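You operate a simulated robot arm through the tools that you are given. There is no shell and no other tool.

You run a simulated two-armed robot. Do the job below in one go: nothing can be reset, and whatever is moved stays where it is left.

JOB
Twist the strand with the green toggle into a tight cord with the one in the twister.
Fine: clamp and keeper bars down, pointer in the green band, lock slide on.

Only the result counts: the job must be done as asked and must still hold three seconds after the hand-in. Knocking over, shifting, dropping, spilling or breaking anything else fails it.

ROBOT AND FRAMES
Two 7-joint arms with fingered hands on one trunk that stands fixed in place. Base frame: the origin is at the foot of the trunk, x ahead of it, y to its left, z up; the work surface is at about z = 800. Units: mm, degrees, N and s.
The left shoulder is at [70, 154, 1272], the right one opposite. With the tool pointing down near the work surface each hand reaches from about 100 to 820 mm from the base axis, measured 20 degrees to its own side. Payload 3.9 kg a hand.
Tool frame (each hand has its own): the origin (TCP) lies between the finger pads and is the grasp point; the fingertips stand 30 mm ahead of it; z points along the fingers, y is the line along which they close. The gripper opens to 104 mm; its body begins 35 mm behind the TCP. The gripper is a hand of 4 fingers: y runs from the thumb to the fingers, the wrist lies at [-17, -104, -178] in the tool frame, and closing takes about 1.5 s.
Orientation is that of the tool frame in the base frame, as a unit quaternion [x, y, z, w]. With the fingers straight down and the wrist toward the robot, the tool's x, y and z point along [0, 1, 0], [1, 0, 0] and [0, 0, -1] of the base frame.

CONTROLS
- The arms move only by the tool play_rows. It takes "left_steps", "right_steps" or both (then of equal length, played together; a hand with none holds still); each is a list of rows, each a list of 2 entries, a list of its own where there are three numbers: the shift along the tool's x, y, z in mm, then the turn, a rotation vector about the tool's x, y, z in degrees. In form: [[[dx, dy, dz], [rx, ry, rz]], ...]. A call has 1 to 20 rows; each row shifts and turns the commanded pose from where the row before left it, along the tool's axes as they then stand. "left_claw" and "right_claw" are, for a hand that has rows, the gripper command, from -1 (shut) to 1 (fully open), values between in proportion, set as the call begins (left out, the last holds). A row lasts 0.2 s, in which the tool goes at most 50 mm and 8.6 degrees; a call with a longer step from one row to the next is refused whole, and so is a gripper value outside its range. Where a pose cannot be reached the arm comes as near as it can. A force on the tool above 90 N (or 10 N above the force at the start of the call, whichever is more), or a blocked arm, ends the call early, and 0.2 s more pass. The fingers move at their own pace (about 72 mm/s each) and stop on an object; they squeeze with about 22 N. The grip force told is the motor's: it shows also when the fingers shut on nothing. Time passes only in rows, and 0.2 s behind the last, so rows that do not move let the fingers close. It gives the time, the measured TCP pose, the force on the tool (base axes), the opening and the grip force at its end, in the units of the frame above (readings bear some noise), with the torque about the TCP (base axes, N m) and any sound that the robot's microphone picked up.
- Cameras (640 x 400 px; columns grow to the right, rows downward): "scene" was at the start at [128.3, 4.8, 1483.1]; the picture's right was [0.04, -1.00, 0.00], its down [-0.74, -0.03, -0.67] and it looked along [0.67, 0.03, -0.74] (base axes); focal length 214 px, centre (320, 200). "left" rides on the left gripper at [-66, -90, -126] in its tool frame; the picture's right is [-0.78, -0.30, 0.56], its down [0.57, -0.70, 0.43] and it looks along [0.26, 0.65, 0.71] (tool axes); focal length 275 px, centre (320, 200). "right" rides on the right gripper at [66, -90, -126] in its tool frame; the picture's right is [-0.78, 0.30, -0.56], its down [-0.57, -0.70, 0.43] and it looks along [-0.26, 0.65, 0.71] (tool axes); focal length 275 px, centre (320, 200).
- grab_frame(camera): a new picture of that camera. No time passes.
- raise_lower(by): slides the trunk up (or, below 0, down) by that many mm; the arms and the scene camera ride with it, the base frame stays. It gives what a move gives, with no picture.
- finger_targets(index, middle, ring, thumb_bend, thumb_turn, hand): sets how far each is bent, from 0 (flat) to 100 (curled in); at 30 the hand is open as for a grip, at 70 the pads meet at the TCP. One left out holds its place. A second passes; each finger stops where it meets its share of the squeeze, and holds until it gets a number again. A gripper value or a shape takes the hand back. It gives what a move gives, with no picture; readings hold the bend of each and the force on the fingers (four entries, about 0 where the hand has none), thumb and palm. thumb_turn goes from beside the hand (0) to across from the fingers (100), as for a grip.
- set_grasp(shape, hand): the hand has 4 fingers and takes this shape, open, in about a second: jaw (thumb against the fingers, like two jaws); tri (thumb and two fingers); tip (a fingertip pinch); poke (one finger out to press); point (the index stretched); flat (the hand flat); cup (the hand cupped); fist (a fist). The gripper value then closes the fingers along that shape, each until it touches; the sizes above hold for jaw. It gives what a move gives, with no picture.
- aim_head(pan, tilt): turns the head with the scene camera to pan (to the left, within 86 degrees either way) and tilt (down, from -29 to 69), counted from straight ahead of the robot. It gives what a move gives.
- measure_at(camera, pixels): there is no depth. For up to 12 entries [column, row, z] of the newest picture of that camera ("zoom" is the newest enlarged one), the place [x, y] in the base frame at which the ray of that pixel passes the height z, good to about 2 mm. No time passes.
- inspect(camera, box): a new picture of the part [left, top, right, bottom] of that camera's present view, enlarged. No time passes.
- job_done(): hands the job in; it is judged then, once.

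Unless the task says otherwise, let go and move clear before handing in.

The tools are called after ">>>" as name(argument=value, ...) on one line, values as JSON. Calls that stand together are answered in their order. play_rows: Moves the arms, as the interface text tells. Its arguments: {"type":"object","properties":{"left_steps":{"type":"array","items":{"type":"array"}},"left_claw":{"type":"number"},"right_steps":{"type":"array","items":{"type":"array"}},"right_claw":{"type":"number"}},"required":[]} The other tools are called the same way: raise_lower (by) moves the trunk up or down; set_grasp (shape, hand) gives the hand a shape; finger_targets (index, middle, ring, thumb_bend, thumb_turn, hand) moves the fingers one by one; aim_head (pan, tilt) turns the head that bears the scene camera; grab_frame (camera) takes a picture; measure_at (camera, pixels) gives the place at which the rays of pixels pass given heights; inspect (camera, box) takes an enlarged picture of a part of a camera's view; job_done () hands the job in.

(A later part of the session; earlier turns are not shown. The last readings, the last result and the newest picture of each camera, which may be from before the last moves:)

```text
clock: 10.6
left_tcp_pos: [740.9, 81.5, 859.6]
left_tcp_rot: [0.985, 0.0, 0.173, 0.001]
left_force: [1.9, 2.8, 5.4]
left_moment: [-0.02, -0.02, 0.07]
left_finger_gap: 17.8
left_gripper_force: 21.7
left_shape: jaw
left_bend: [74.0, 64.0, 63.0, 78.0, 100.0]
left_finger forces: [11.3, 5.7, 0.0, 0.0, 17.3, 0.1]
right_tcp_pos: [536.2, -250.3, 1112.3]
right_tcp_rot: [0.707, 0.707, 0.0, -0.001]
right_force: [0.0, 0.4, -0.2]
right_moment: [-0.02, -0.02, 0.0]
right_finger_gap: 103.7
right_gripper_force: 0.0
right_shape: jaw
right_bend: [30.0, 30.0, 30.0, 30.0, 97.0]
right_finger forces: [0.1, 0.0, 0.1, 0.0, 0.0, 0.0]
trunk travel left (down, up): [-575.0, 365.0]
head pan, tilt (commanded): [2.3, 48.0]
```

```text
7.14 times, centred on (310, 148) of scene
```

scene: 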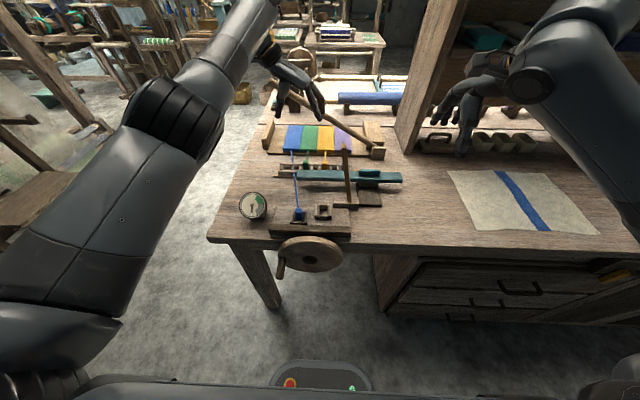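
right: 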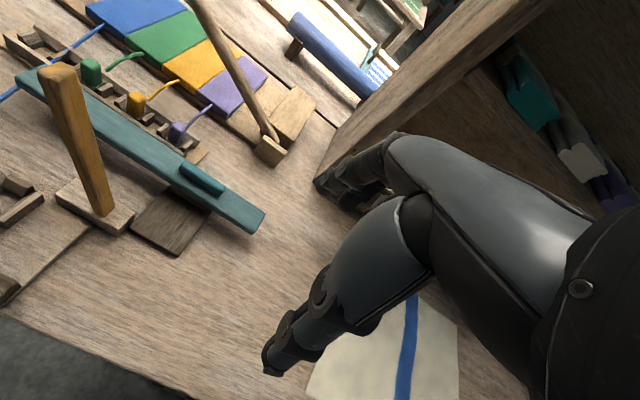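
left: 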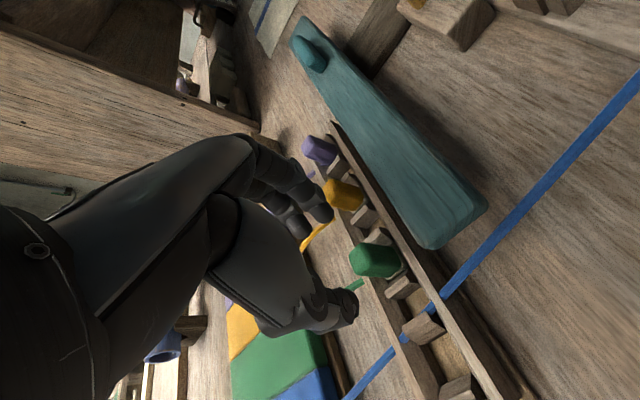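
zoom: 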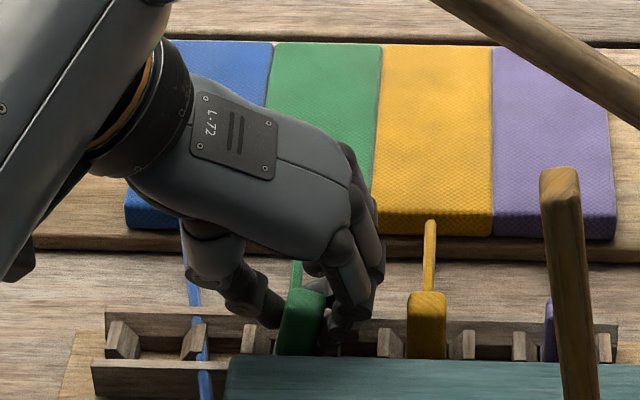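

I have the toggle: gap 17.8 mm, 21.7 N, index, middle and thumb all in contact. I lift it straight up about 50 mm and watch the force from the strand.

>>> play_rows(left_steps=[[[2.7, 0, -7.5], [0, 0, 0]], [[2.7, 0, -7.5], [0, 0, 0]], [[3.4, 0, -9.4], [0, 0, 0]], [[4.1, 0, -11.3], [0, 0, 0]], [[4.1, 0, -11.3], [0, 0, 0]]])

>>> grab_frame(camera="left")

>>> inspect(camera="scene", box=[270, 110, 350, 166])

>>> inspect(camera="right", box=[0, 0, 160, 100])

```text
clock: 11.8
left_tcp_pos: [740.5, 80.1, 908.3]
left_tcp_rot: [0.985, 0.001, 0.173, 0.0]
left_force: [-0.1, 0.6, 0.0]
left_moment: [0.01, -0.01, -0.01]
left_finger_gap: 17.1
left_gripper_force: 22.1
left_shape: jaw
left_bend: [74.0, 72.0, 63.0, 78.0, 100.0]
left_finger forces: [11.2, 4.1, 0.1, 0.0, 14.9, 0.0]
right_tcp_pos: [536.6, -250.5, 1111.7]
right_tcp_rot: [0.707, 0.707, 0.0, 0.0]
right_force: [1.2, 0.5, 0.2]
right_moment: [-0.03, -0.03, -0.02]
right_finger_gap: 103.6
right_gripper_force: 0.2
right_shape: jaw
right_bend: [30.0, 30.0, 30.0, 30.0, 97.0]
right_finger forces: [0.0, 0.1, 0.1, 0.1, 0.0, 0.0]
trunk travel left (down, up): [-575.0, 365.0]
head pan, tilt (commanded): [2.3, 48.0]
```

```text
taken
```

left: 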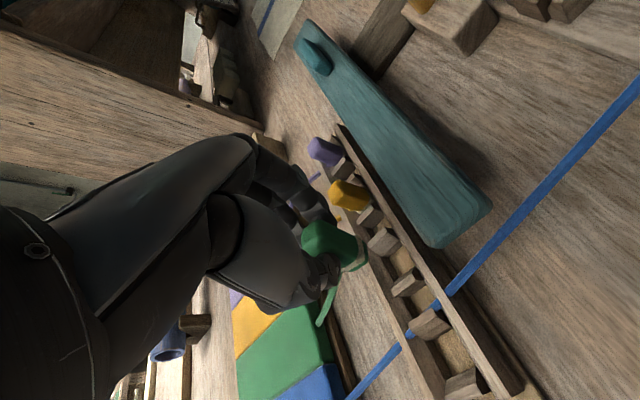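

```text
7.14 times, centred on (310, 138) of scene
```

zoom: 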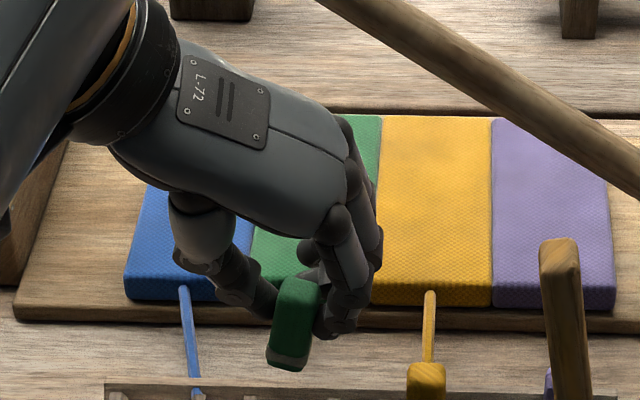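

```text
4.00 times, centred on (80, 50) of right
```

zoom: 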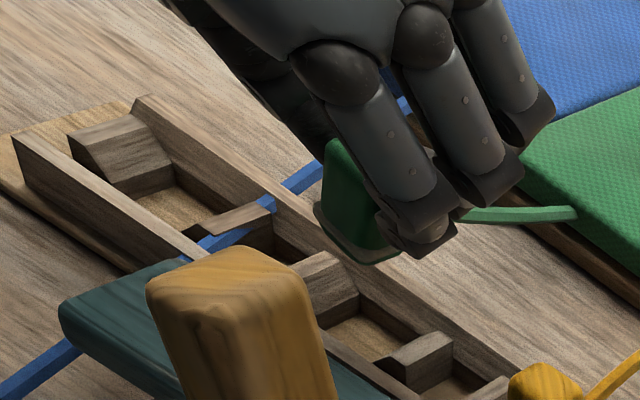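

The toggle is up and held, with its foot leaning slightly toward +y (scene zoom (285,365) vs top (300,285)); the cloth has not moved and no pull is felt. I look closer at its tilt from all three cameras before carrying it.

>>> inspect(camera="left", box=[280, 200, 400, 275])

>>> inspect(camera="scene", box=[295, 140, 325, 165])

>>> inspect(camera="right", box=[60, 20, 140, 70])

```text
5.33 times, centred on (340, 238) of left
```

zoom: 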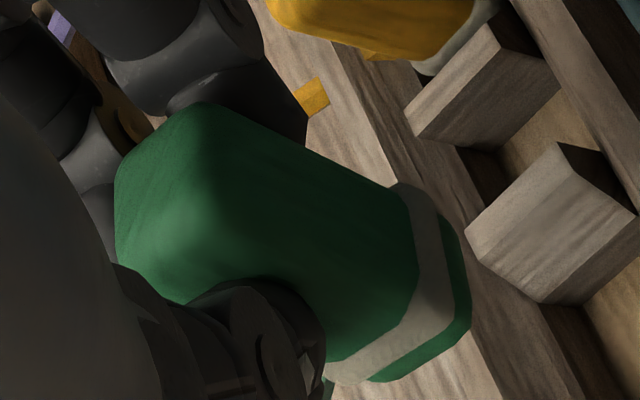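

```text
16.00 times, centred on (310, 152) of scene
```

zoom: 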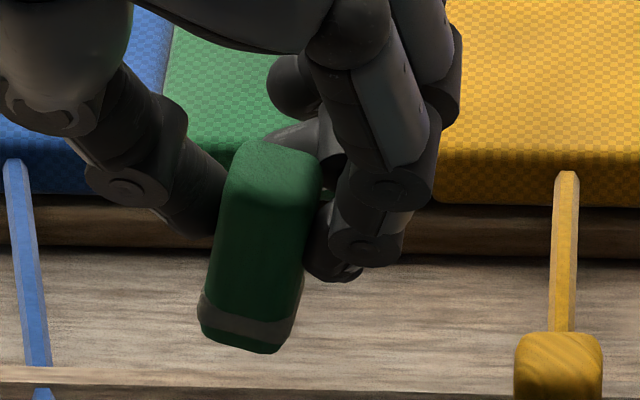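

```text
8.00 times, centred on (100, 45) of right
```

zoom: 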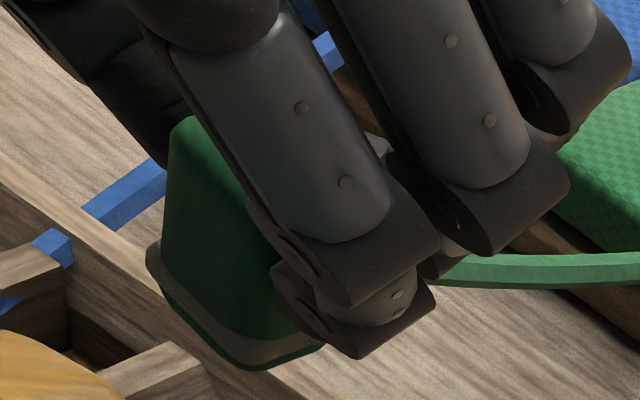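

By comparing edges with the true vertical, the toggle's foot leans about 11° toward +y and 6° forward; I correct that by turning the hand, and measure the two cradles in the scene zoom so I can copy the blue toggle's seat.

>>> play_rows(left_steps=[[[2, 0, -8], [-5.2, -2.9, -1.9]], [[2, 0, -8], [-5.2, -2.9, -1.9]], [[0, 0, 0], [0, 0, 0]]])

>>> inspect(camera="scene", box=[284, 195, 348, 235])

>>> measure_at(camera="zoom", pixels=[[62, 290, 805], [236, 298, 805], [310, 242, 805], [475, 246, 805], [108, 293, 805], [190, 297, 805], [353, 248, 805], [431, 250, 805], [148, 135, 860], [155, 250, 818], [115, 200, 845], [187, 200, 845]])

>>> inspect(camera="scene", box=[290, 125, 330, 150])

>>> inspect(camera="left", box=[280, 200, 400, 275])

```text
clock: 12.6
left_tcp_pos: [738.9, 81.3, 926.0]
left_tcp_rot: [0.988, 0.018, 0.121, 0.096]
left_force: [-0.4, -0.1, 0.1]
left_moment: [-0.01, 0.0, 0.0]
left_finger_gap: 17.3
left_gripper_force: 22.5
left_shape: jaw
left_bend: [74.0, 72.0, 63.0, 78.0, 100.0]
left_finger forces: [11.2, 3.8, 0.1, 0.1, 14.9, 0.0]
right_tcp_pos: [538.9, -250.5, 1110.9]
right_tcp_rot: [0.708, 0.707, -0.001, -0.001]
right_force: [-0.7, 0.4, 0.6]
right_moment: [0.02, 0.01, 0.03]
right_finger_gap: 103.8
right_gripper_force: 0.0
right_shape: jaw
right_bend: [30.0, 30.0, 30.0, 30.0, 97.0]
right_finger forces: [0.0, 0.0, 0.1, 0.0, 0.1, 0.0]
trunk travel left (down, up): [-575.0, 365.0]
head pan, tilt (commanded): [2.3, 48.0]
```

```text
10.00 times, centred on (316, 215) of scene
```

zoom: 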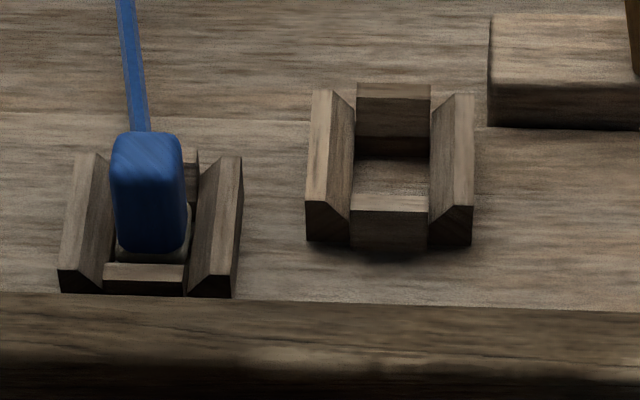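

```text
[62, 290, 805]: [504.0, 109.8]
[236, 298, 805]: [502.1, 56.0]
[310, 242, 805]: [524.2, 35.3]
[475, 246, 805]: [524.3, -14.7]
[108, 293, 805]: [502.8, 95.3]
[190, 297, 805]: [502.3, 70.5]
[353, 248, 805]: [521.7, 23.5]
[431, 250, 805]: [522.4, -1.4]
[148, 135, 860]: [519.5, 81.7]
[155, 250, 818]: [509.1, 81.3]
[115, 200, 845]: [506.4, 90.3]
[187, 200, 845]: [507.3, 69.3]
```

```text
16.00 times, centred on (310, 138) of scene
```

zoom: 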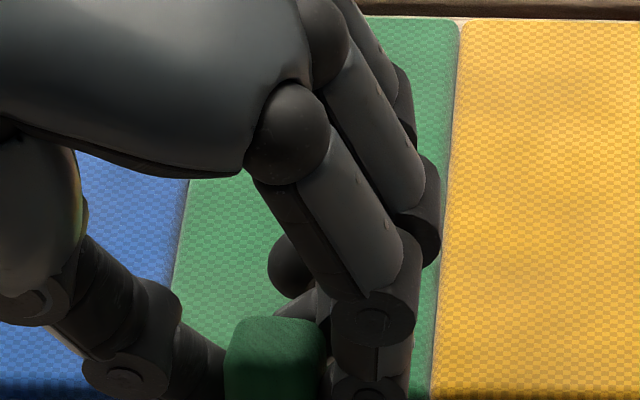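

```text
5.33 times, centred on (340, 238) of left
```

zoom: 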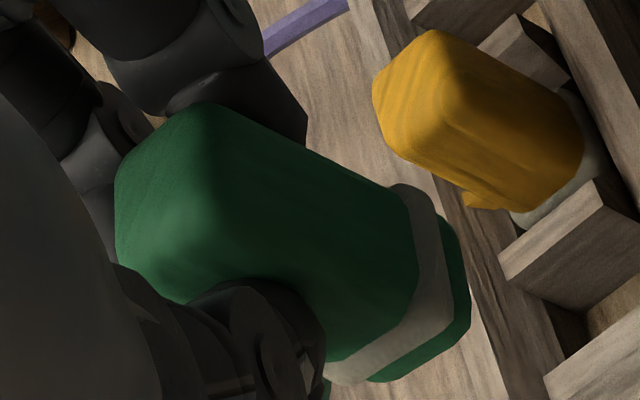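

The green toggle now looks upright (its edge slope matches the yellow one). The empty cradle's centre works out at about (545.5, 11) with wing tops near z 826. I carry the toggle over at z ≈ 930, above the slide.

>>> play_rows(left_steps=[[[-27.4, 9.6, -5.4], [0, 0, 0]], [[-27.4, 9.6, -5.4], [0, 0, 0]], [[-27.4, 9.6, -5.4], [0, 0, 0]], [[-27.4, 9.6, -5.4], [0, 0, 0]], [[-27.4, 9.6, -5.4], [0, 0, 0]], [[-27.4, 9.6, -5.4], [0, 0, 0]], [[-27.4, 9.6, -5.4], [0, 0, 0]], [[0, 0, 0], [0, 0, 0]]])

>>> grab_frame(camera="left")

>>> grab_frame(camera="scene")

>>> inspect(camera="scene", box=[284, 170, 364, 226])

```text
clock: 14.3
left_tcp_pos: [544.5, 11.1, 929.1]
left_tcp_rot: [0.988, 0.018, 0.122, 0.096]
left_force: [0.5, 0.0, 0.6]
left_moment: [0.0, -0.01, -0.01]
left_finger_gap: 17.2
left_gripper_force: 22.1
left_shape: jaw
left_bend: [74.0, 72.0, 63.0, 78.0, 100.0]
left_finger forces: [11.4, 3.6, 0.0, 0.1, 14.8, 0.1]
right_tcp_pos: [538.5, -250.9, 1111.0]
right_tcp_rot: [0.707, 0.707, -0.001, 0.0]
right_force: [-1.2, -0.1, -0.3]
right_moment: [-0.01, 0.0, -0.01]
right_finger_gap: 103.6
right_gripper_force: 0.1
right_shape: jaw
right_bend: [30.0, 30.0, 30.0, 30.0, 97.0]
right_finger forces: [0.0, 0.0, 0.0, 0.0, 0.0, 0.0]
trunk travel left (down, up): [-575.0, 365.0]
head pan, tilt (commanded): [2.3, 48.0]
```

```text
taken
```

left: 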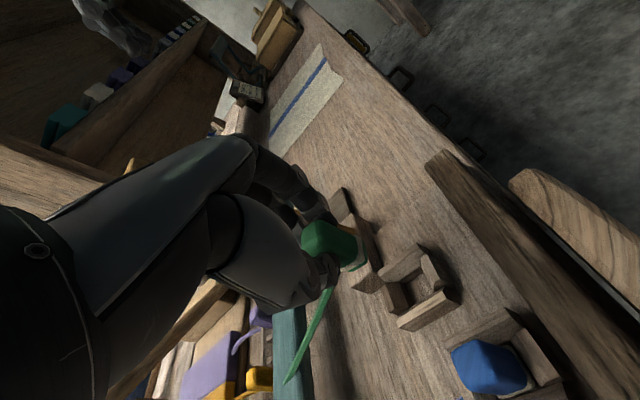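

```text
taken
```

scene: 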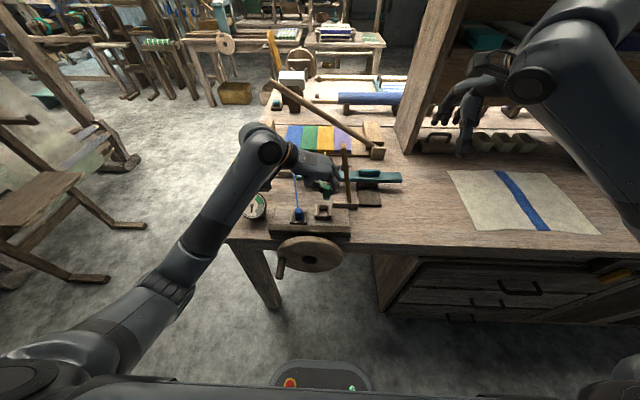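

```text
7.14 times, centred on (324, 198) of scene
```

zoom: 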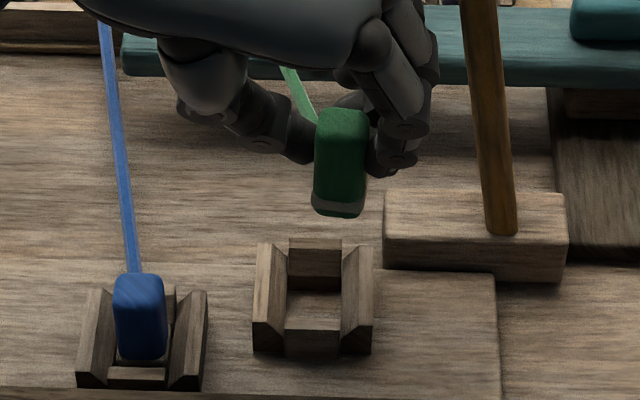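

The toggle hangs above the cradle, but in the scene zoom its foot (340,213) looks a bit to the right of the cradle centre (315,298). I measure it before going down.

>>> measure_at(camera="zoom", pixels=[[340, 207, 885], [340, 207, 890], [342, 120, 931], [315, 298, 812], [315, 298, 818], [262, 322, 826], [372, 322, 826], [315, 240, 826], [142, 285, 860], [142, 345, 820], [315, 190, 895], [366, 180, 900]])

>>> inspect(camera="left", box=[280, 180, 540, 343])

>>> measure_at(camera="zoom", pixels=[[190, 210, 888], [80, 130, 930], [345, 270, 815], [345, 270, 825], [520, 465, 840], [510, 440, 860], [450, 290, 826], [300, 370, 826]])

```text
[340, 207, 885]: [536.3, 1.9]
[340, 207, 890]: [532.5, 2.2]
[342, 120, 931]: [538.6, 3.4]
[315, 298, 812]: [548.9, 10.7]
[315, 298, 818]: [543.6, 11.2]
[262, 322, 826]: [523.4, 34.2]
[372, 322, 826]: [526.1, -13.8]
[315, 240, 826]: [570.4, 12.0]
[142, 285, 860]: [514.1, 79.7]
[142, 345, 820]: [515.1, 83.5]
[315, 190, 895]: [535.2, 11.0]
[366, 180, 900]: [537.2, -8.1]
```

```text
2.45 times, centred on (410, 262) of left
```

zoom: 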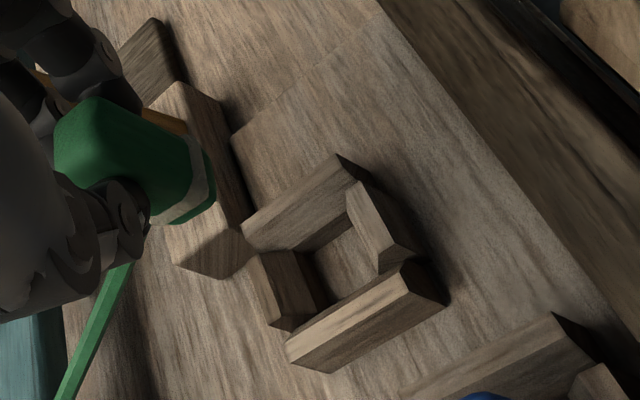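

```text
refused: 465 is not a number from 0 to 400
```

From the scene, the toggle's centre is at y ≈ 2.5 while the cradle is at y ≈ 11, so it needs about +8 mm in y. I check with the left camera zoom.

>>> measure_at(camera="zoom", pixels=[[180, 185, 888], [85, 140, 930], [345, 270, 812], [345, 270, 825], [245, 225, 826], [445, 290, 826], [335, 155, 826], [290, 365, 820]])

>>> inspect(camera="left", box=[290, 200, 386, 290])

>>> inspect(camera="scene", box=[316, 178, 348, 220])

```text
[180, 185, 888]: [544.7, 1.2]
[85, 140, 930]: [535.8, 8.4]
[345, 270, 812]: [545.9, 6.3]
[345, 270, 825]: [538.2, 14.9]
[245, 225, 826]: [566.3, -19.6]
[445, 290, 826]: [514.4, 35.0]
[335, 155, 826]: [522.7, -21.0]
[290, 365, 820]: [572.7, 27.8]
```

```text
4.44 times, centred on (338, 245) of left
```

zoom: 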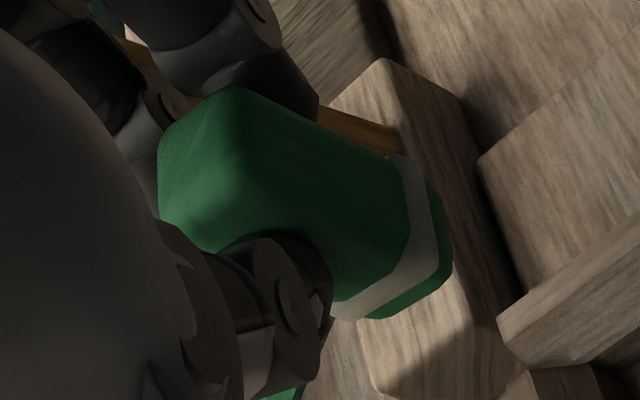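

```text
9.52 times, centred on (332, 199) of scene
```

zoom: 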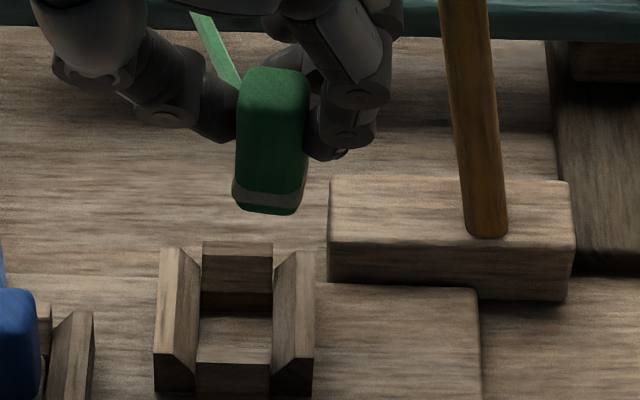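

The two views agree that the toggle is upright within a few degrees and centred near (543,2), so I shift +2 in x and +9 in y and lower 35 mm for another check.

>>> play_rows(left_steps=[[[-1.9, -5.2, 10.7], [0, 0, 0]], [[-1.9, -5.2, 10.7], [0, 0, 0]], [[-1.9, -5.2, 10.7], [0, 0, 0]], [[0, 0, 0], [0, 0, 0]]])

>>> inspect(camera="scene", box=[304, 185, 352, 223])

>>> inspect(camera="left", box=[290, 190, 450, 315])

```text
clock: 15.3
left_tcp_pos: [546.8, 20.8, 893.9]
left_tcp_rot: [0.988, 0.017, 0.122, 0.095]
left_force: [-1.3, 0.4, 1.0]
left_moment: [-0.03, 0.01, 0.02]
left_finger_gap: 17.0
left_gripper_force: 22.3
left_shape: jaw
left_bend: [74.0, 72.0, 63.0, 78.0, 100.0]
left_finger forces: [11.3, 3.6, 0.0, 0.0, 14.8, 0.0]
right_tcp_pos: [537.9, -250.3, 1110.7]
right_tcp_rot: [0.707, 0.707, 0.0, -0.001]
right_force: [-0.3, 0.1, 0.1]
right_moment: [0.02, -0.01, 0.0]
right_finger_gap: 103.9
right_gripper_force: 0.1
right_shape: jaw
right_bend: [30.0, 30.0, 30.0, 30.0, 97.0]
right_finger forces: [0.0, 0.0, 0.0, 0.1, 0.1, 0.0]
trunk travel left (down, up): [-575.0, 365.0]
head pan, tilt (commanded): [2.3, 48.0]
```

```text
10.53 times, centred on (328, 204) of scene
```

zoom: 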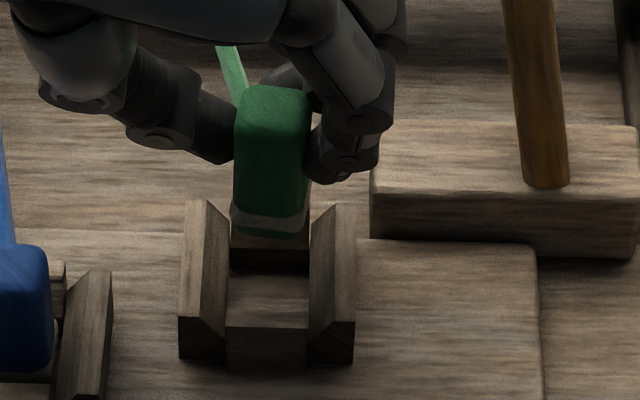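

```text
3.20 times, centred on (370, 252) of left
```

zoom: 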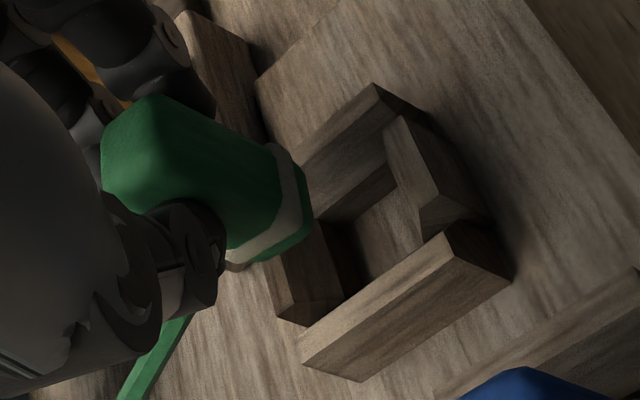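

In y the toggle is now in line with the cradle (scene zoom columns 270 vs 268). I measure its front foot edge and the cradle in x before going on.

>>> inspect(camera="scene", box=[304, 185, 352, 223])

>>> measure_at(camera="zoom", pixels=[[270, 238, 846], [270, 238, 850], [272, 100, 896], [268, 318, 820], [268, 318, 826], [268, 235, 826], [228, 340, 812], [182, 320, 826], [355, 320, 826], [188, 202, 826], [350, 207, 826], [268, 268, 810]])

>>> inspect(camera="left", box=[310, 210, 406, 270])

>>> measure_at(camera="zoom", pixels=[[290, 160, 850], [290, 160, 845], [150, 400, 850], [330, 270, 850]])

```text
10.53 times, centred on (328, 204) of scene
```

zoom: 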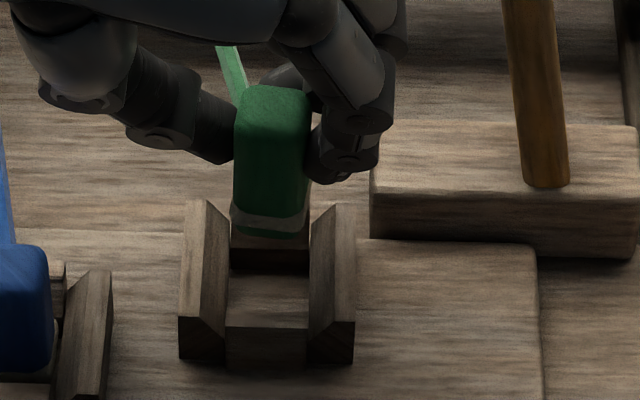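

```text
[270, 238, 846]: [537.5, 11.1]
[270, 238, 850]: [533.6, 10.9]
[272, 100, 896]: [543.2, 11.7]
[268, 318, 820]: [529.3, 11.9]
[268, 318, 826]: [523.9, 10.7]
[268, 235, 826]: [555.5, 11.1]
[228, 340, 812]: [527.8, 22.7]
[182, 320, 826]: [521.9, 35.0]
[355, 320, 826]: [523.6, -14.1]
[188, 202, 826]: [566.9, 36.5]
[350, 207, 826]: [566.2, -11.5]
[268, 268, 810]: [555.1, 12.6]
```

```text
6.67 times, centred on (358, 240) of left
```

zoom: 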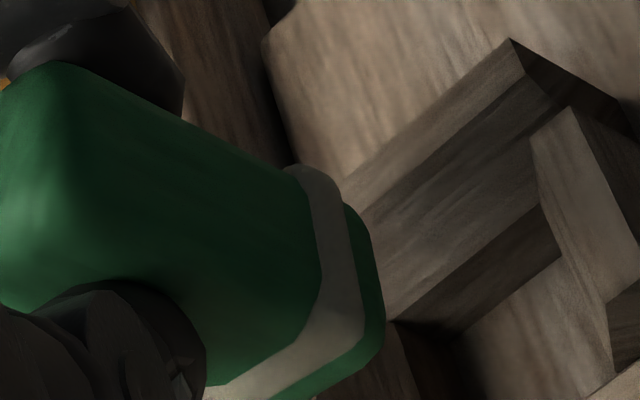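

```text
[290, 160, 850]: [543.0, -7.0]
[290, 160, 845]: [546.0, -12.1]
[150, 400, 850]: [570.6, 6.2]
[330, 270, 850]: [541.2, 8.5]
```

The foot's front edge (≈537, so centre ≈546) and the cradle centre (≈544.5, 11.5) agree. I go straight down 25 mm.

>>> play_rows(left_steps=[[[-2.95, -2.4, 11.9], [0, 0, 0]], [[-2.95, -2.4, 11.9], [0, 0, 0]], [[0, 0, 0], [0, 0, 0]]])

>>> inspect(camera="scene", box=[304, 185, 352, 223])

>>> inspect(camera="left", box=[290, 190, 450, 315])

```text
clock: 16.1
left_tcp_pos: [546.4, 20.7, 868.1]
left_tcp_rot: [0.988, 0.017, 0.123, 0.095]
left_force: [-3.2, 0.3, 1.4]
left_moment: [-0.03, 0.21, -0.02]
left_finger_gap: 17.4
left_gripper_force: 22.3
left_shape: jaw
left_bend: [74.0, 72.0, 63.0, 78.0, 100.0]
left_finger forces: [13.1, 6.1, 0.0, 0.0, 16.0, 0.0]
right_tcp_pos: [537.7, -249.8, 1111.3]
right_tcp_rot: [0.707, 0.707, -0.001, 0.0]
right_force: [-0.4, 0.0, 0.6]
right_moment: [-0.01, -0.01, -0.06]
right_finger_gap: 103.5
right_gripper_force: 0.2
right_shape: jaw
right_bend: [30.0, 30.0, 30.0, 30.0, 97.0]
right_finger forces: [0.0, 0.1, 0.0, 0.0, 0.1, 0.1]
trunk travel left (down, up): [-575.0, 365.0]
head pan, tilt (commanded): [2.3, 48.0]
```

```text
10.53 times, centred on (328, 204) of scene
```

zoom: 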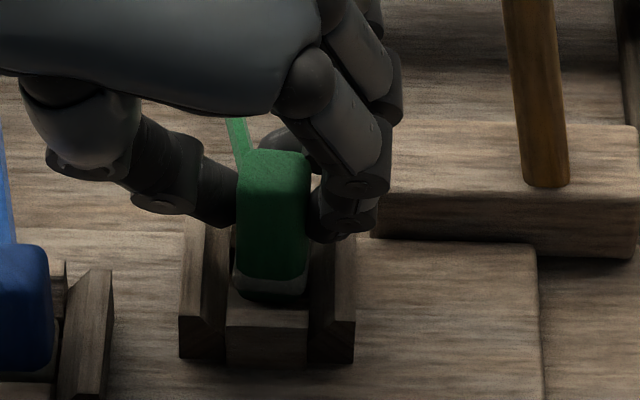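

```text
3.20 times, centred on (370, 252) of left
```

zoom: 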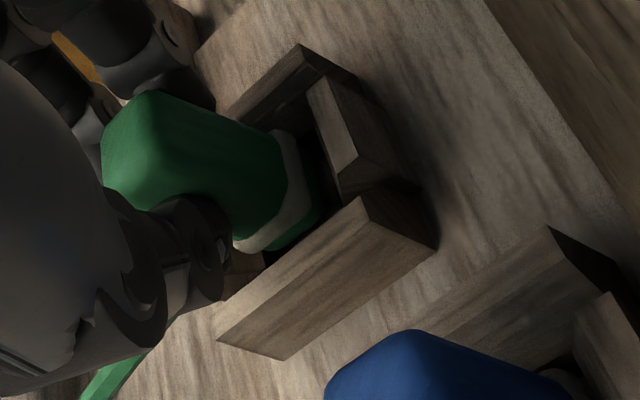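

A −3.2 N push in x shows the foot is touching the far block (gap visible on my side in the left zoom). I shift 3.5 mm toward me, then lower 5 mm.

>>> play_rows(left_steps=[[[-3.4, 0, -0.85], [0, 0, 0]], [[0, 0, 0], [0, 0, 0]], [[-1.2, -1.0, 4.8], [0, 0, 0]], [[0, 0, 0], [0, 0, 0]]])

>>> inspect(camera="scene", box=[304, 185, 352, 223])

>>> inspect(camera="left", box=[290, 190, 450, 315])

```text
clock: 17.1
left_tcp_pos: [543.5, 20.7, 862.9]
left_tcp_rot: [0.988, 0.017, 0.122, 0.095]
left_force: [-1.4, 0.0, 0.4]
left_moment: [0.04, 0.04, 0.03]
left_finger_gap: 17.2
left_gripper_force: 22.3
left_shape: jaw
left_bend: [74.0, 72.0, 63.0, 78.0, 100.0]
left_finger forces: [12.0, 4.5, 0.0, 0.0, 15.3, 0.0]
right_tcp_pos: [537.1, -250.9, 1111.8]
right_tcp_rot: [0.707, 0.708, 0.0, 0.0]
right_force: [-0.7, 0.7, 0.1]
right_moment: [0.02, 0.01, 0.01]
right_finger_gap: 103.7
right_gripper_force: 0.0
right_shape: jaw
right_bend: [30.0, 30.0, 30.0, 30.0, 97.0]
right_finger forces: [0.1, 0.0, 0.1, 0.0, 0.0, 0.0]
trunk travel left (down, up): [-575.0, 365.0]
head pan, tilt (commanded): [2.3, 48.0]
```

```text
10.53 times, centred on (328, 204) of scene
```

zoom: 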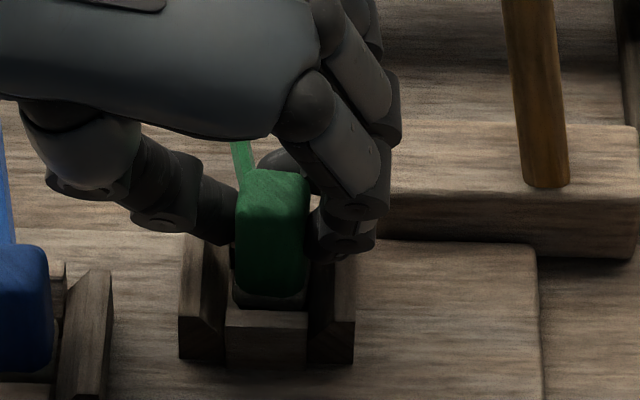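

```text
3.20 times, centred on (370, 252) of left
```

zoom: 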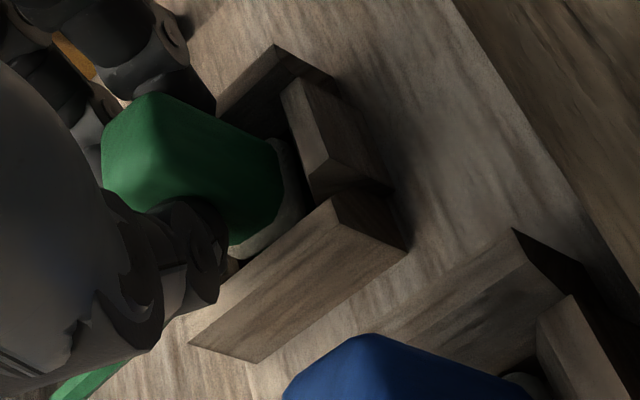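

It slides in cleanly with little force. I lower further in small steps until the force rises.

>>> play_rows(left_steps=[[[-0.5, -0.4, 1.9], [0, 0, 0]], [[-0.5, -0.4, 1.9], [0, 0, 0]], [[0, 0, 0], [0, 0, 0]]])

>>> inspect(camera="scene", box=[284, 185, 352, 233])

>>> inspect(camera="left", box=[290, 190, 490, 345])

```text
clock: 17.9
left_tcp_pos: [543.4, 19.6, 860.8]
left_tcp_rot: [0.987, 0.018, 0.124, 0.096]
left_force: [0.3, 0.4, 10.2]
left_moment: [-0.11, 0.03, 0.04]
left_finger_gap: 17.2
left_gripper_force: 22.1
left_shape: jaw
left_bend: [74.0, 72.0, 63.0, 78.0, 100.0]
left_finger forces: [11.9, 5.9, 0.1, 0.0, 16.7, 0.0]
right_tcp_pos: [536.7, -251.1, 1111.0]
right_tcp_rot: [0.708, 0.707, 0.0, 0.0]
right_force: [-0.6, 0.0, 1.4]
right_moment: [-0.01, -0.01, -0.02]
right_finger_gap: 103.6
right_gripper_force: 0.1
right_shape: jaw
right_bend: [30.0, 30.0, 30.0, 30.0, 97.0]
right_finger forces: [0.0, 0.0, 0.1, 0.0, 0.0, 0.1]
trunk travel left (down, up): [-575.0, 365.0]
head pan, tilt (commanded): [2.3, 48.0]
```

```text
8.33 times, centred on (318, 209) of scene
```

zoom: 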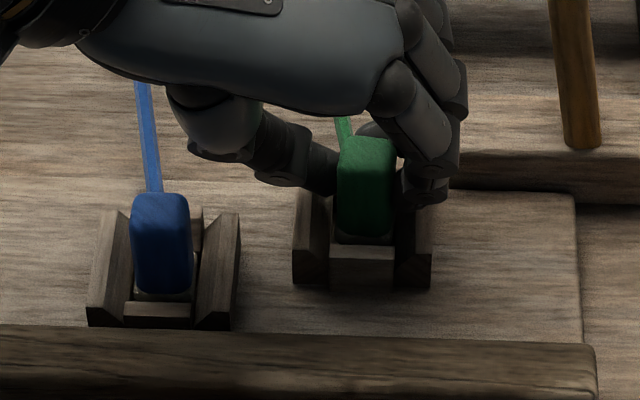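

```text
2.58 times, centred on (390, 268) of left
```

zoom: 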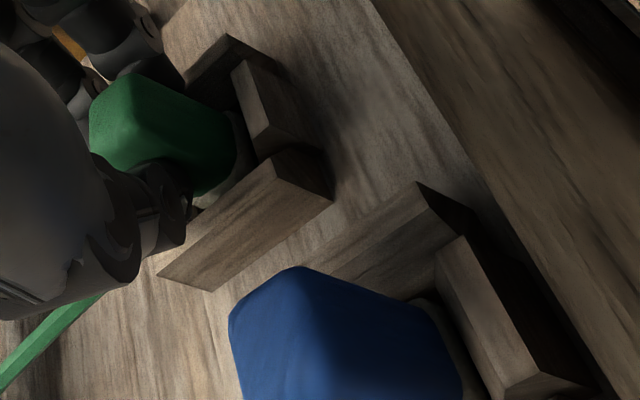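

The force reached 10 N at TCP z 860.8, the same height as in the rack, so it is on the cradle floor. I open the fingers slightly and look.

>>> play_rows(left_steps=[[[0, 0, 0], [0, 0, 0]], [[0, 0, 0], [0, 0, 0]], [[0, 0, 0], [0, 0, 0]], [[0, 0, 0], [0, 0, 0]]], left_claw=-0.25)

>>> inspect(camera="scene", box=[284, 185, 352, 233])

>>> inspect(camera="left", box=[290, 190, 490, 345])

```text
clock: 18.9
left_tcp_pos: [542.8, 19.1, 860.1]
left_tcp_rot: [0.988, 0.017, 0.124, 0.095]
left_force: [2.1, -8.1, 10.3]
left_moment: [-0.11, -0.13, -0.04]
left_finger_gap: 35.0
left_gripper_force: 0.0
left_shape: jaw
left_bend: [74.0, 50.0, 47.0, 80.0, 100.0]
left_finger forces: [0.0, 0.0, 0.0, 0.0, 13.6, 0.1]
right_tcp_pos: [536.6, -251.6, 1111.8]
right_tcp_rot: [0.707, 0.707, 0.001, 0.0]
right_force: [0.1, -0.2, -0.6]
right_moment: [0.02, 0.02, 0.01]
right_finger_gap: 103.5
right_gripper_force: 0.1
right_shape: jaw
right_bend: [30.0, 30.0, 30.0, 30.0, 97.0]
right_finger forces: [0.0, 0.0, 0.1, 0.1, 0.0, 0.1]
trunk travel left (down, up): [-575.0, 365.0]
head pan, tilt (commanded): [2.3, 48.0]
```

```text
8.33 times, centred on (318, 209) of scene
```

zoom: 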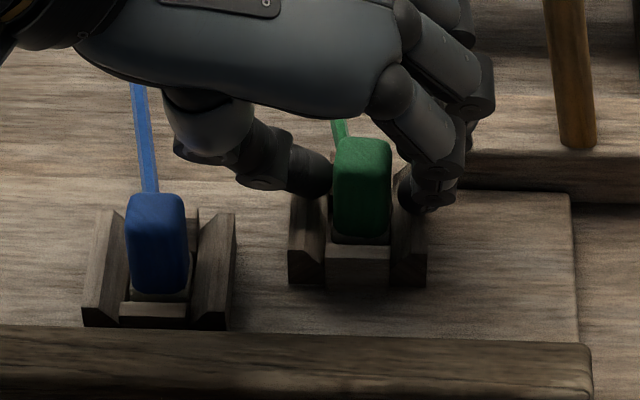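

```text
2.58 times, centred on (390, 268) of left
```

zoom: 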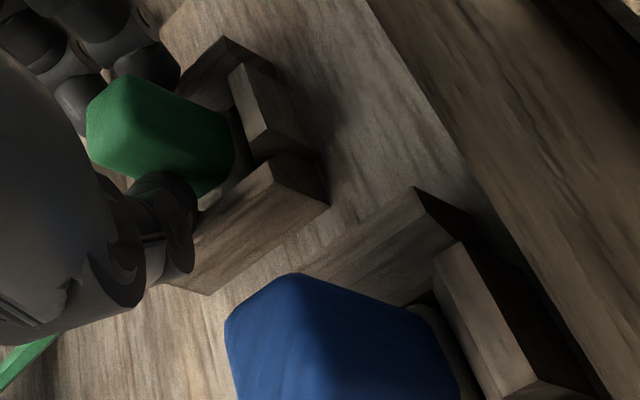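

The fingers are free but the thumb reads 13.6 N with the hand pushed toward −y, so the thumb tip is probably pressing the cradle's wing, not the toggle. I lift straight up in small steps to free it.

>>> play_rows(left_steps=[[[0.94, 0.78, -3.8], [0, 0, 0]], [[0.94, 0.78, -3.8], [0, 0, 0]], [[0.94, 0.78, -3.8], [0, 0, 0]]])

>>> inspect(camera="scene", box=[284, 185, 352, 233])

>>> inspect(camera="left", box=[290, 190, 490, 345])

```text
clock: 19.8
left_tcp_pos: [542.3, 20.3, 870.8]
left_tcp_rot: [0.988, 0.017, 0.122, 0.094]
left_force: [0.3, 0.4, -0.4]
left_moment: [0.02, -0.01, 0.01]
left_finger_gap: 38.8
left_gripper_force: 0.0
left_shape: jaw
left_bend: [74.0, 50.0, 47.0, 73.0, 100.0]
left_finger forces: [0.0, 0.1, 0.1, 0.0, 0.1, 0.0]
right_tcp_pos: [536.7, -251.1, 1111.7]
right_tcp_rot: [0.708, 0.706, 0.0, -0.001]
right_force: [-0.6, 0.2, -0.6]
right_moment: [-0.01, -0.01, -0.01]
right_finger_gap: 103.7
right_gripper_force: 0.0
right_shape: jaw
right_bend: [30.0, 30.0, 30.0, 30.0, 97.0]
right_finger forces: [0.0, 0.0, 0.0, 0.0, 0.0, 0.0]
trunk travel left (down, up): [-575.0, 365.0]
head pan, tilt (commanded): [2.3, 48.0]
```

```text
8.33 times, centred on (318, 209) of scene
```

zoom: 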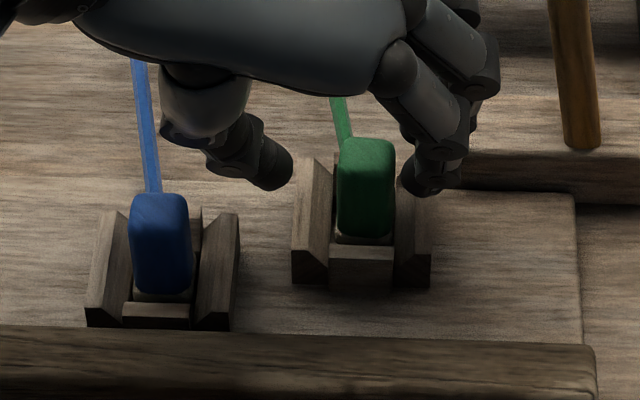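

```text
2.58 times, centred on (390, 268) of left
```

zoom: 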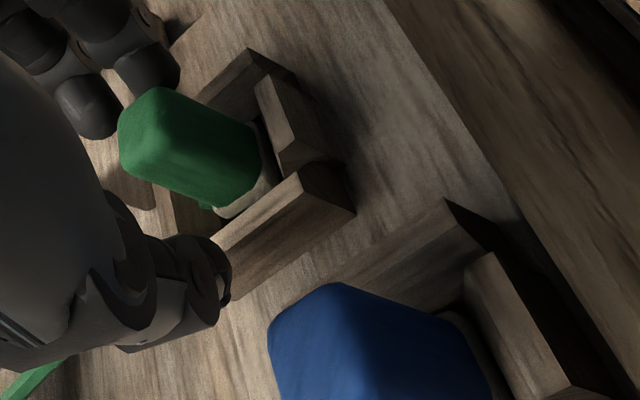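

The green toggle stands upright in the cradle and the hand is free. I lift the hand clear and check the toggle's seat.

>>> play_rows(left_steps=[[[4.7, 3.9, -19], [0, 0, 0]], [[7, 5.8, -28.5], [0, 0, 0]], [[9.4, 7.8, -38], [0, 0, 0]], [[9.4, 7.8, -38], [0, 0, 0]]])

>>> inspect(camera="scene", box=[264, 140, 384, 233])

>>> inspect(camera="left", box=[290, 190, 490, 345])

```text
clock: 20.8
left_tcp_pos: [543.5, 20.7, 1001.8]
left_tcp_rot: [0.988, 0.017, 0.121, 0.095]
left_force: [-0.4, -0.4, -0.2]
left_moment: [-0.01, -0.03, -0.04]
left_finger_gap: 38.6
left_gripper_force: 0.1
left_shape: jaw
left_bend: [74.0, 50.0, 47.0, 73.0, 100.0]
left_finger forces: [0.0, 0.1, 0.0, 0.0, 0.0, 0.0]
right_tcp_pos: [537.1, -251.4, 1111.7]
right_tcp_rot: [0.707, 0.707, 0.0, 0.0]
right_force: [1.0, -1.1, 0.4]
right_moment: [0.02, 0.02, -0.03]
right_finger_gap: 103.6
right_gripper_force: 0.0
right_shape: jaw
right_bend: [30.0, 30.0, 30.0, 30.0, 97.0]
right_finger forces: [0.1, 0.1, 0.0, 0.1, 0.1, 0.0]
trunk travel left (down, up): [-575.0, 365.0]
head pan, tilt (commanded): [2.3, 48.0]
```

```text
4.30 times, centred on (324, 186) of scene
```

zoom: 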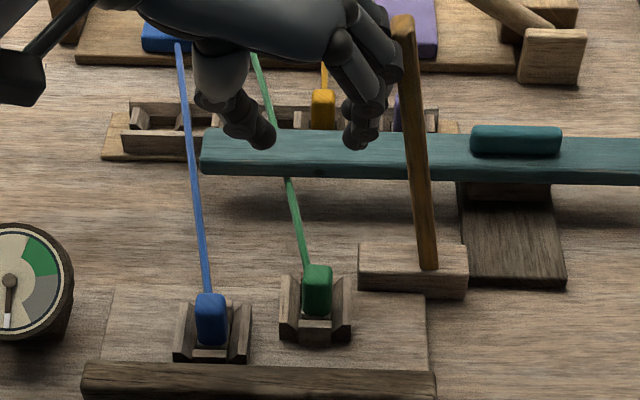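

```text
2.58 times, centred on (390, 268) of left
```

zoom: 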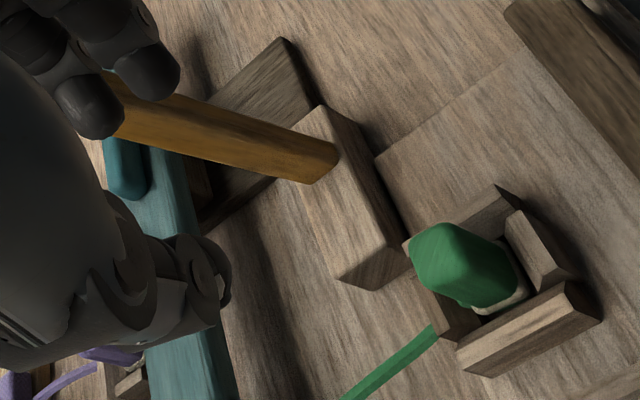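

The green strand now runs straight from the cloth to the green toggle in its cradle. Next I take the left hand away to the left and bring it back to the plain downward pose so I can study the clamp bar.

>>> play_rows(left_steps=[[[0.3, -36.2, -24.1], [0, 0, 0]], [[0.3, -36.2, -24.1], [0, 0, 0]], [[0.3, -36.2, -24.1], [0, 0, 0]], [[0.3, -36.2, -24.1], [0, 0, 0]], [[0.3, -36.2, -24.1], [0, 0, 0]], [[0, 0, 0], [3.6, -4.6, 0.7]], [[0, 0, 0], [3.6, -4.6, 0.7]], [[0, 0, 0], [3.7, -4.7, 0.6]], [[0, 0, 0], [0, 0, -8.2]], [[0, 0, 0], [0, 0, -8.2]], [[0, 0, 0], [0, 0, -8.2]], [[0, 0, 0], [0, 0, -8.2]], [[0, 0, 0], [0, 0, -8.2]], [[0, 0, 0], [0, 0, -8.2]], [[0, 0, 0], [0, 0, -8.2]], [[0, 0, 0], [0, 0, -8.2]], [[0, 0, 0], [0, 0, -8.2]], [[0, 0, 0], [0, 0, -8.2]], [[0, 0, 0], [0, 0, -8.0]]])

>>> grab_frame(camera="scene")

>>> grab_frame(camera="left")

>>> inspect(camera="scene", box=[250, 70, 400, 164])

```text
clock: 24.8
left_tcp_pos: [511.4, 219.3, 1081.8]
left_tcp_rot: [0.706, 0.708, 0.002, 0.002]
left_force: [0.2, 0.1, -0.3]
left_moment: [0.0, 0.02, 0.0]
left_finger_gap: 38.8
left_gripper_force: 0.0
left_shape: jaw
left_bend: [74.0, 50.0, 47.0, 72.0, 100.0]
left_finger forces: [0.0, 0.0, 0.1, 0.0, 0.1, 0.0]
right_tcp_pos: [537.9, -251.6, 1111.6]
right_tcp_rot: [0.707, 0.707, 0.0, 0.0]
right_force: [0.2, -0.4, 0.0]
right_moment: [-0.01, 0.0, 0.0]
right_finger_gap: 103.6
right_gripper_force: 0.2
right_shape: jaw
right_bend: [30.0, 30.0, 30.0, 30.0, 97.0]
right_finger forces: [0.0, 0.0, 0.0, 0.0, 0.1, 0.0]
trunk travel left (down, up): [-575.0, 365.0]
head pan, tilt (commanded): [2.3, 48.0]
```

```text
taken
```

scene: 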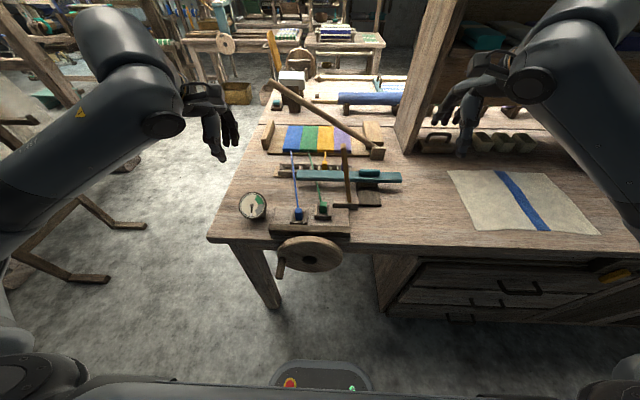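

```text
taken
```

left: 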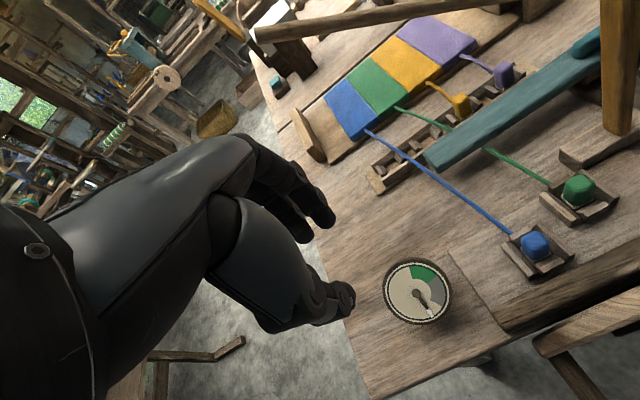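

```text
4.26 times, centred on (325, 117) of scene
```

zoom: 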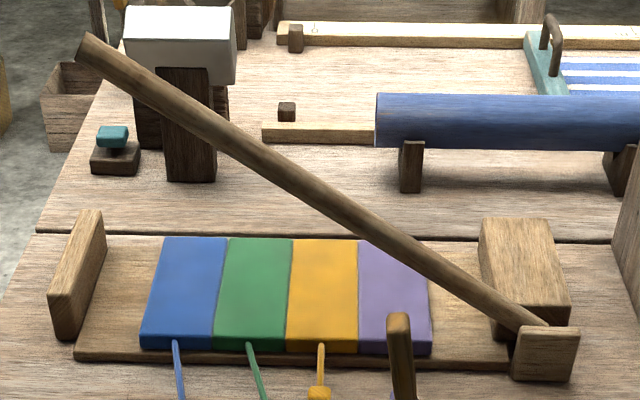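

The clamp bar's pivot lies behind the small front block (zoom (530,328)), and the bar should fall across the cloth to the left board (zoom (78,275)). I triangulate its tip, pivot and the left board.

>>> measure_at(camera="scene", pixels=[[270, 80.6, 1087], [270, 80.6, 1070], [373.5, 146, 850], [373.5, 146, 830], [264, 150, 805], [273.5, 119.5, 850], [273.5, 119.5, 840], [262, 134, 840], [320, 105, 1000], [320, 105, 980]])

>>> measure_at(camera="left", pixels=[[252, 35, 1087], [252, 35, 1070], [293, 112, 840], [293, 112, 850], [320, 158, 805], [350, 29, 1060], [350, 29, 1040], [450, 13, 1000], [450, 13, 980]])

>>> measure_at(camera="right", pixels=[[272, 140, 850], [272, 140, 830], [200, 10, 1000], [200, 10, 980], [240, 80, 920], [240, 80, 900]])

```text
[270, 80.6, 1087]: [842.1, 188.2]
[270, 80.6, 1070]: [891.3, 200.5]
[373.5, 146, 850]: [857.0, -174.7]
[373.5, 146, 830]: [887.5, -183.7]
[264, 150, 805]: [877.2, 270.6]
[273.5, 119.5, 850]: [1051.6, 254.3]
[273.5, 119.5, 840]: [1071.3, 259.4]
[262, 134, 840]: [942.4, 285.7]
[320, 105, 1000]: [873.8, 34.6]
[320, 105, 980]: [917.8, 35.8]
```

```text
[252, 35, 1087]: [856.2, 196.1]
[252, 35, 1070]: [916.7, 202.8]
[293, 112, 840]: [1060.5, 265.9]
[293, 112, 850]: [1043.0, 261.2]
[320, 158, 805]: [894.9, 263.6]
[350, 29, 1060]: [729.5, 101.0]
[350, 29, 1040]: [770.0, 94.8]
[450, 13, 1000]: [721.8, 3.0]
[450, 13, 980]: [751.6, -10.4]
```

```text
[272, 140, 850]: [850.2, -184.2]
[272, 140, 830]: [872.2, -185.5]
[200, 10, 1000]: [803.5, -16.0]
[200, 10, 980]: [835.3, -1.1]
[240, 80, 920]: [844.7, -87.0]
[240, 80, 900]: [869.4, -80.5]
```

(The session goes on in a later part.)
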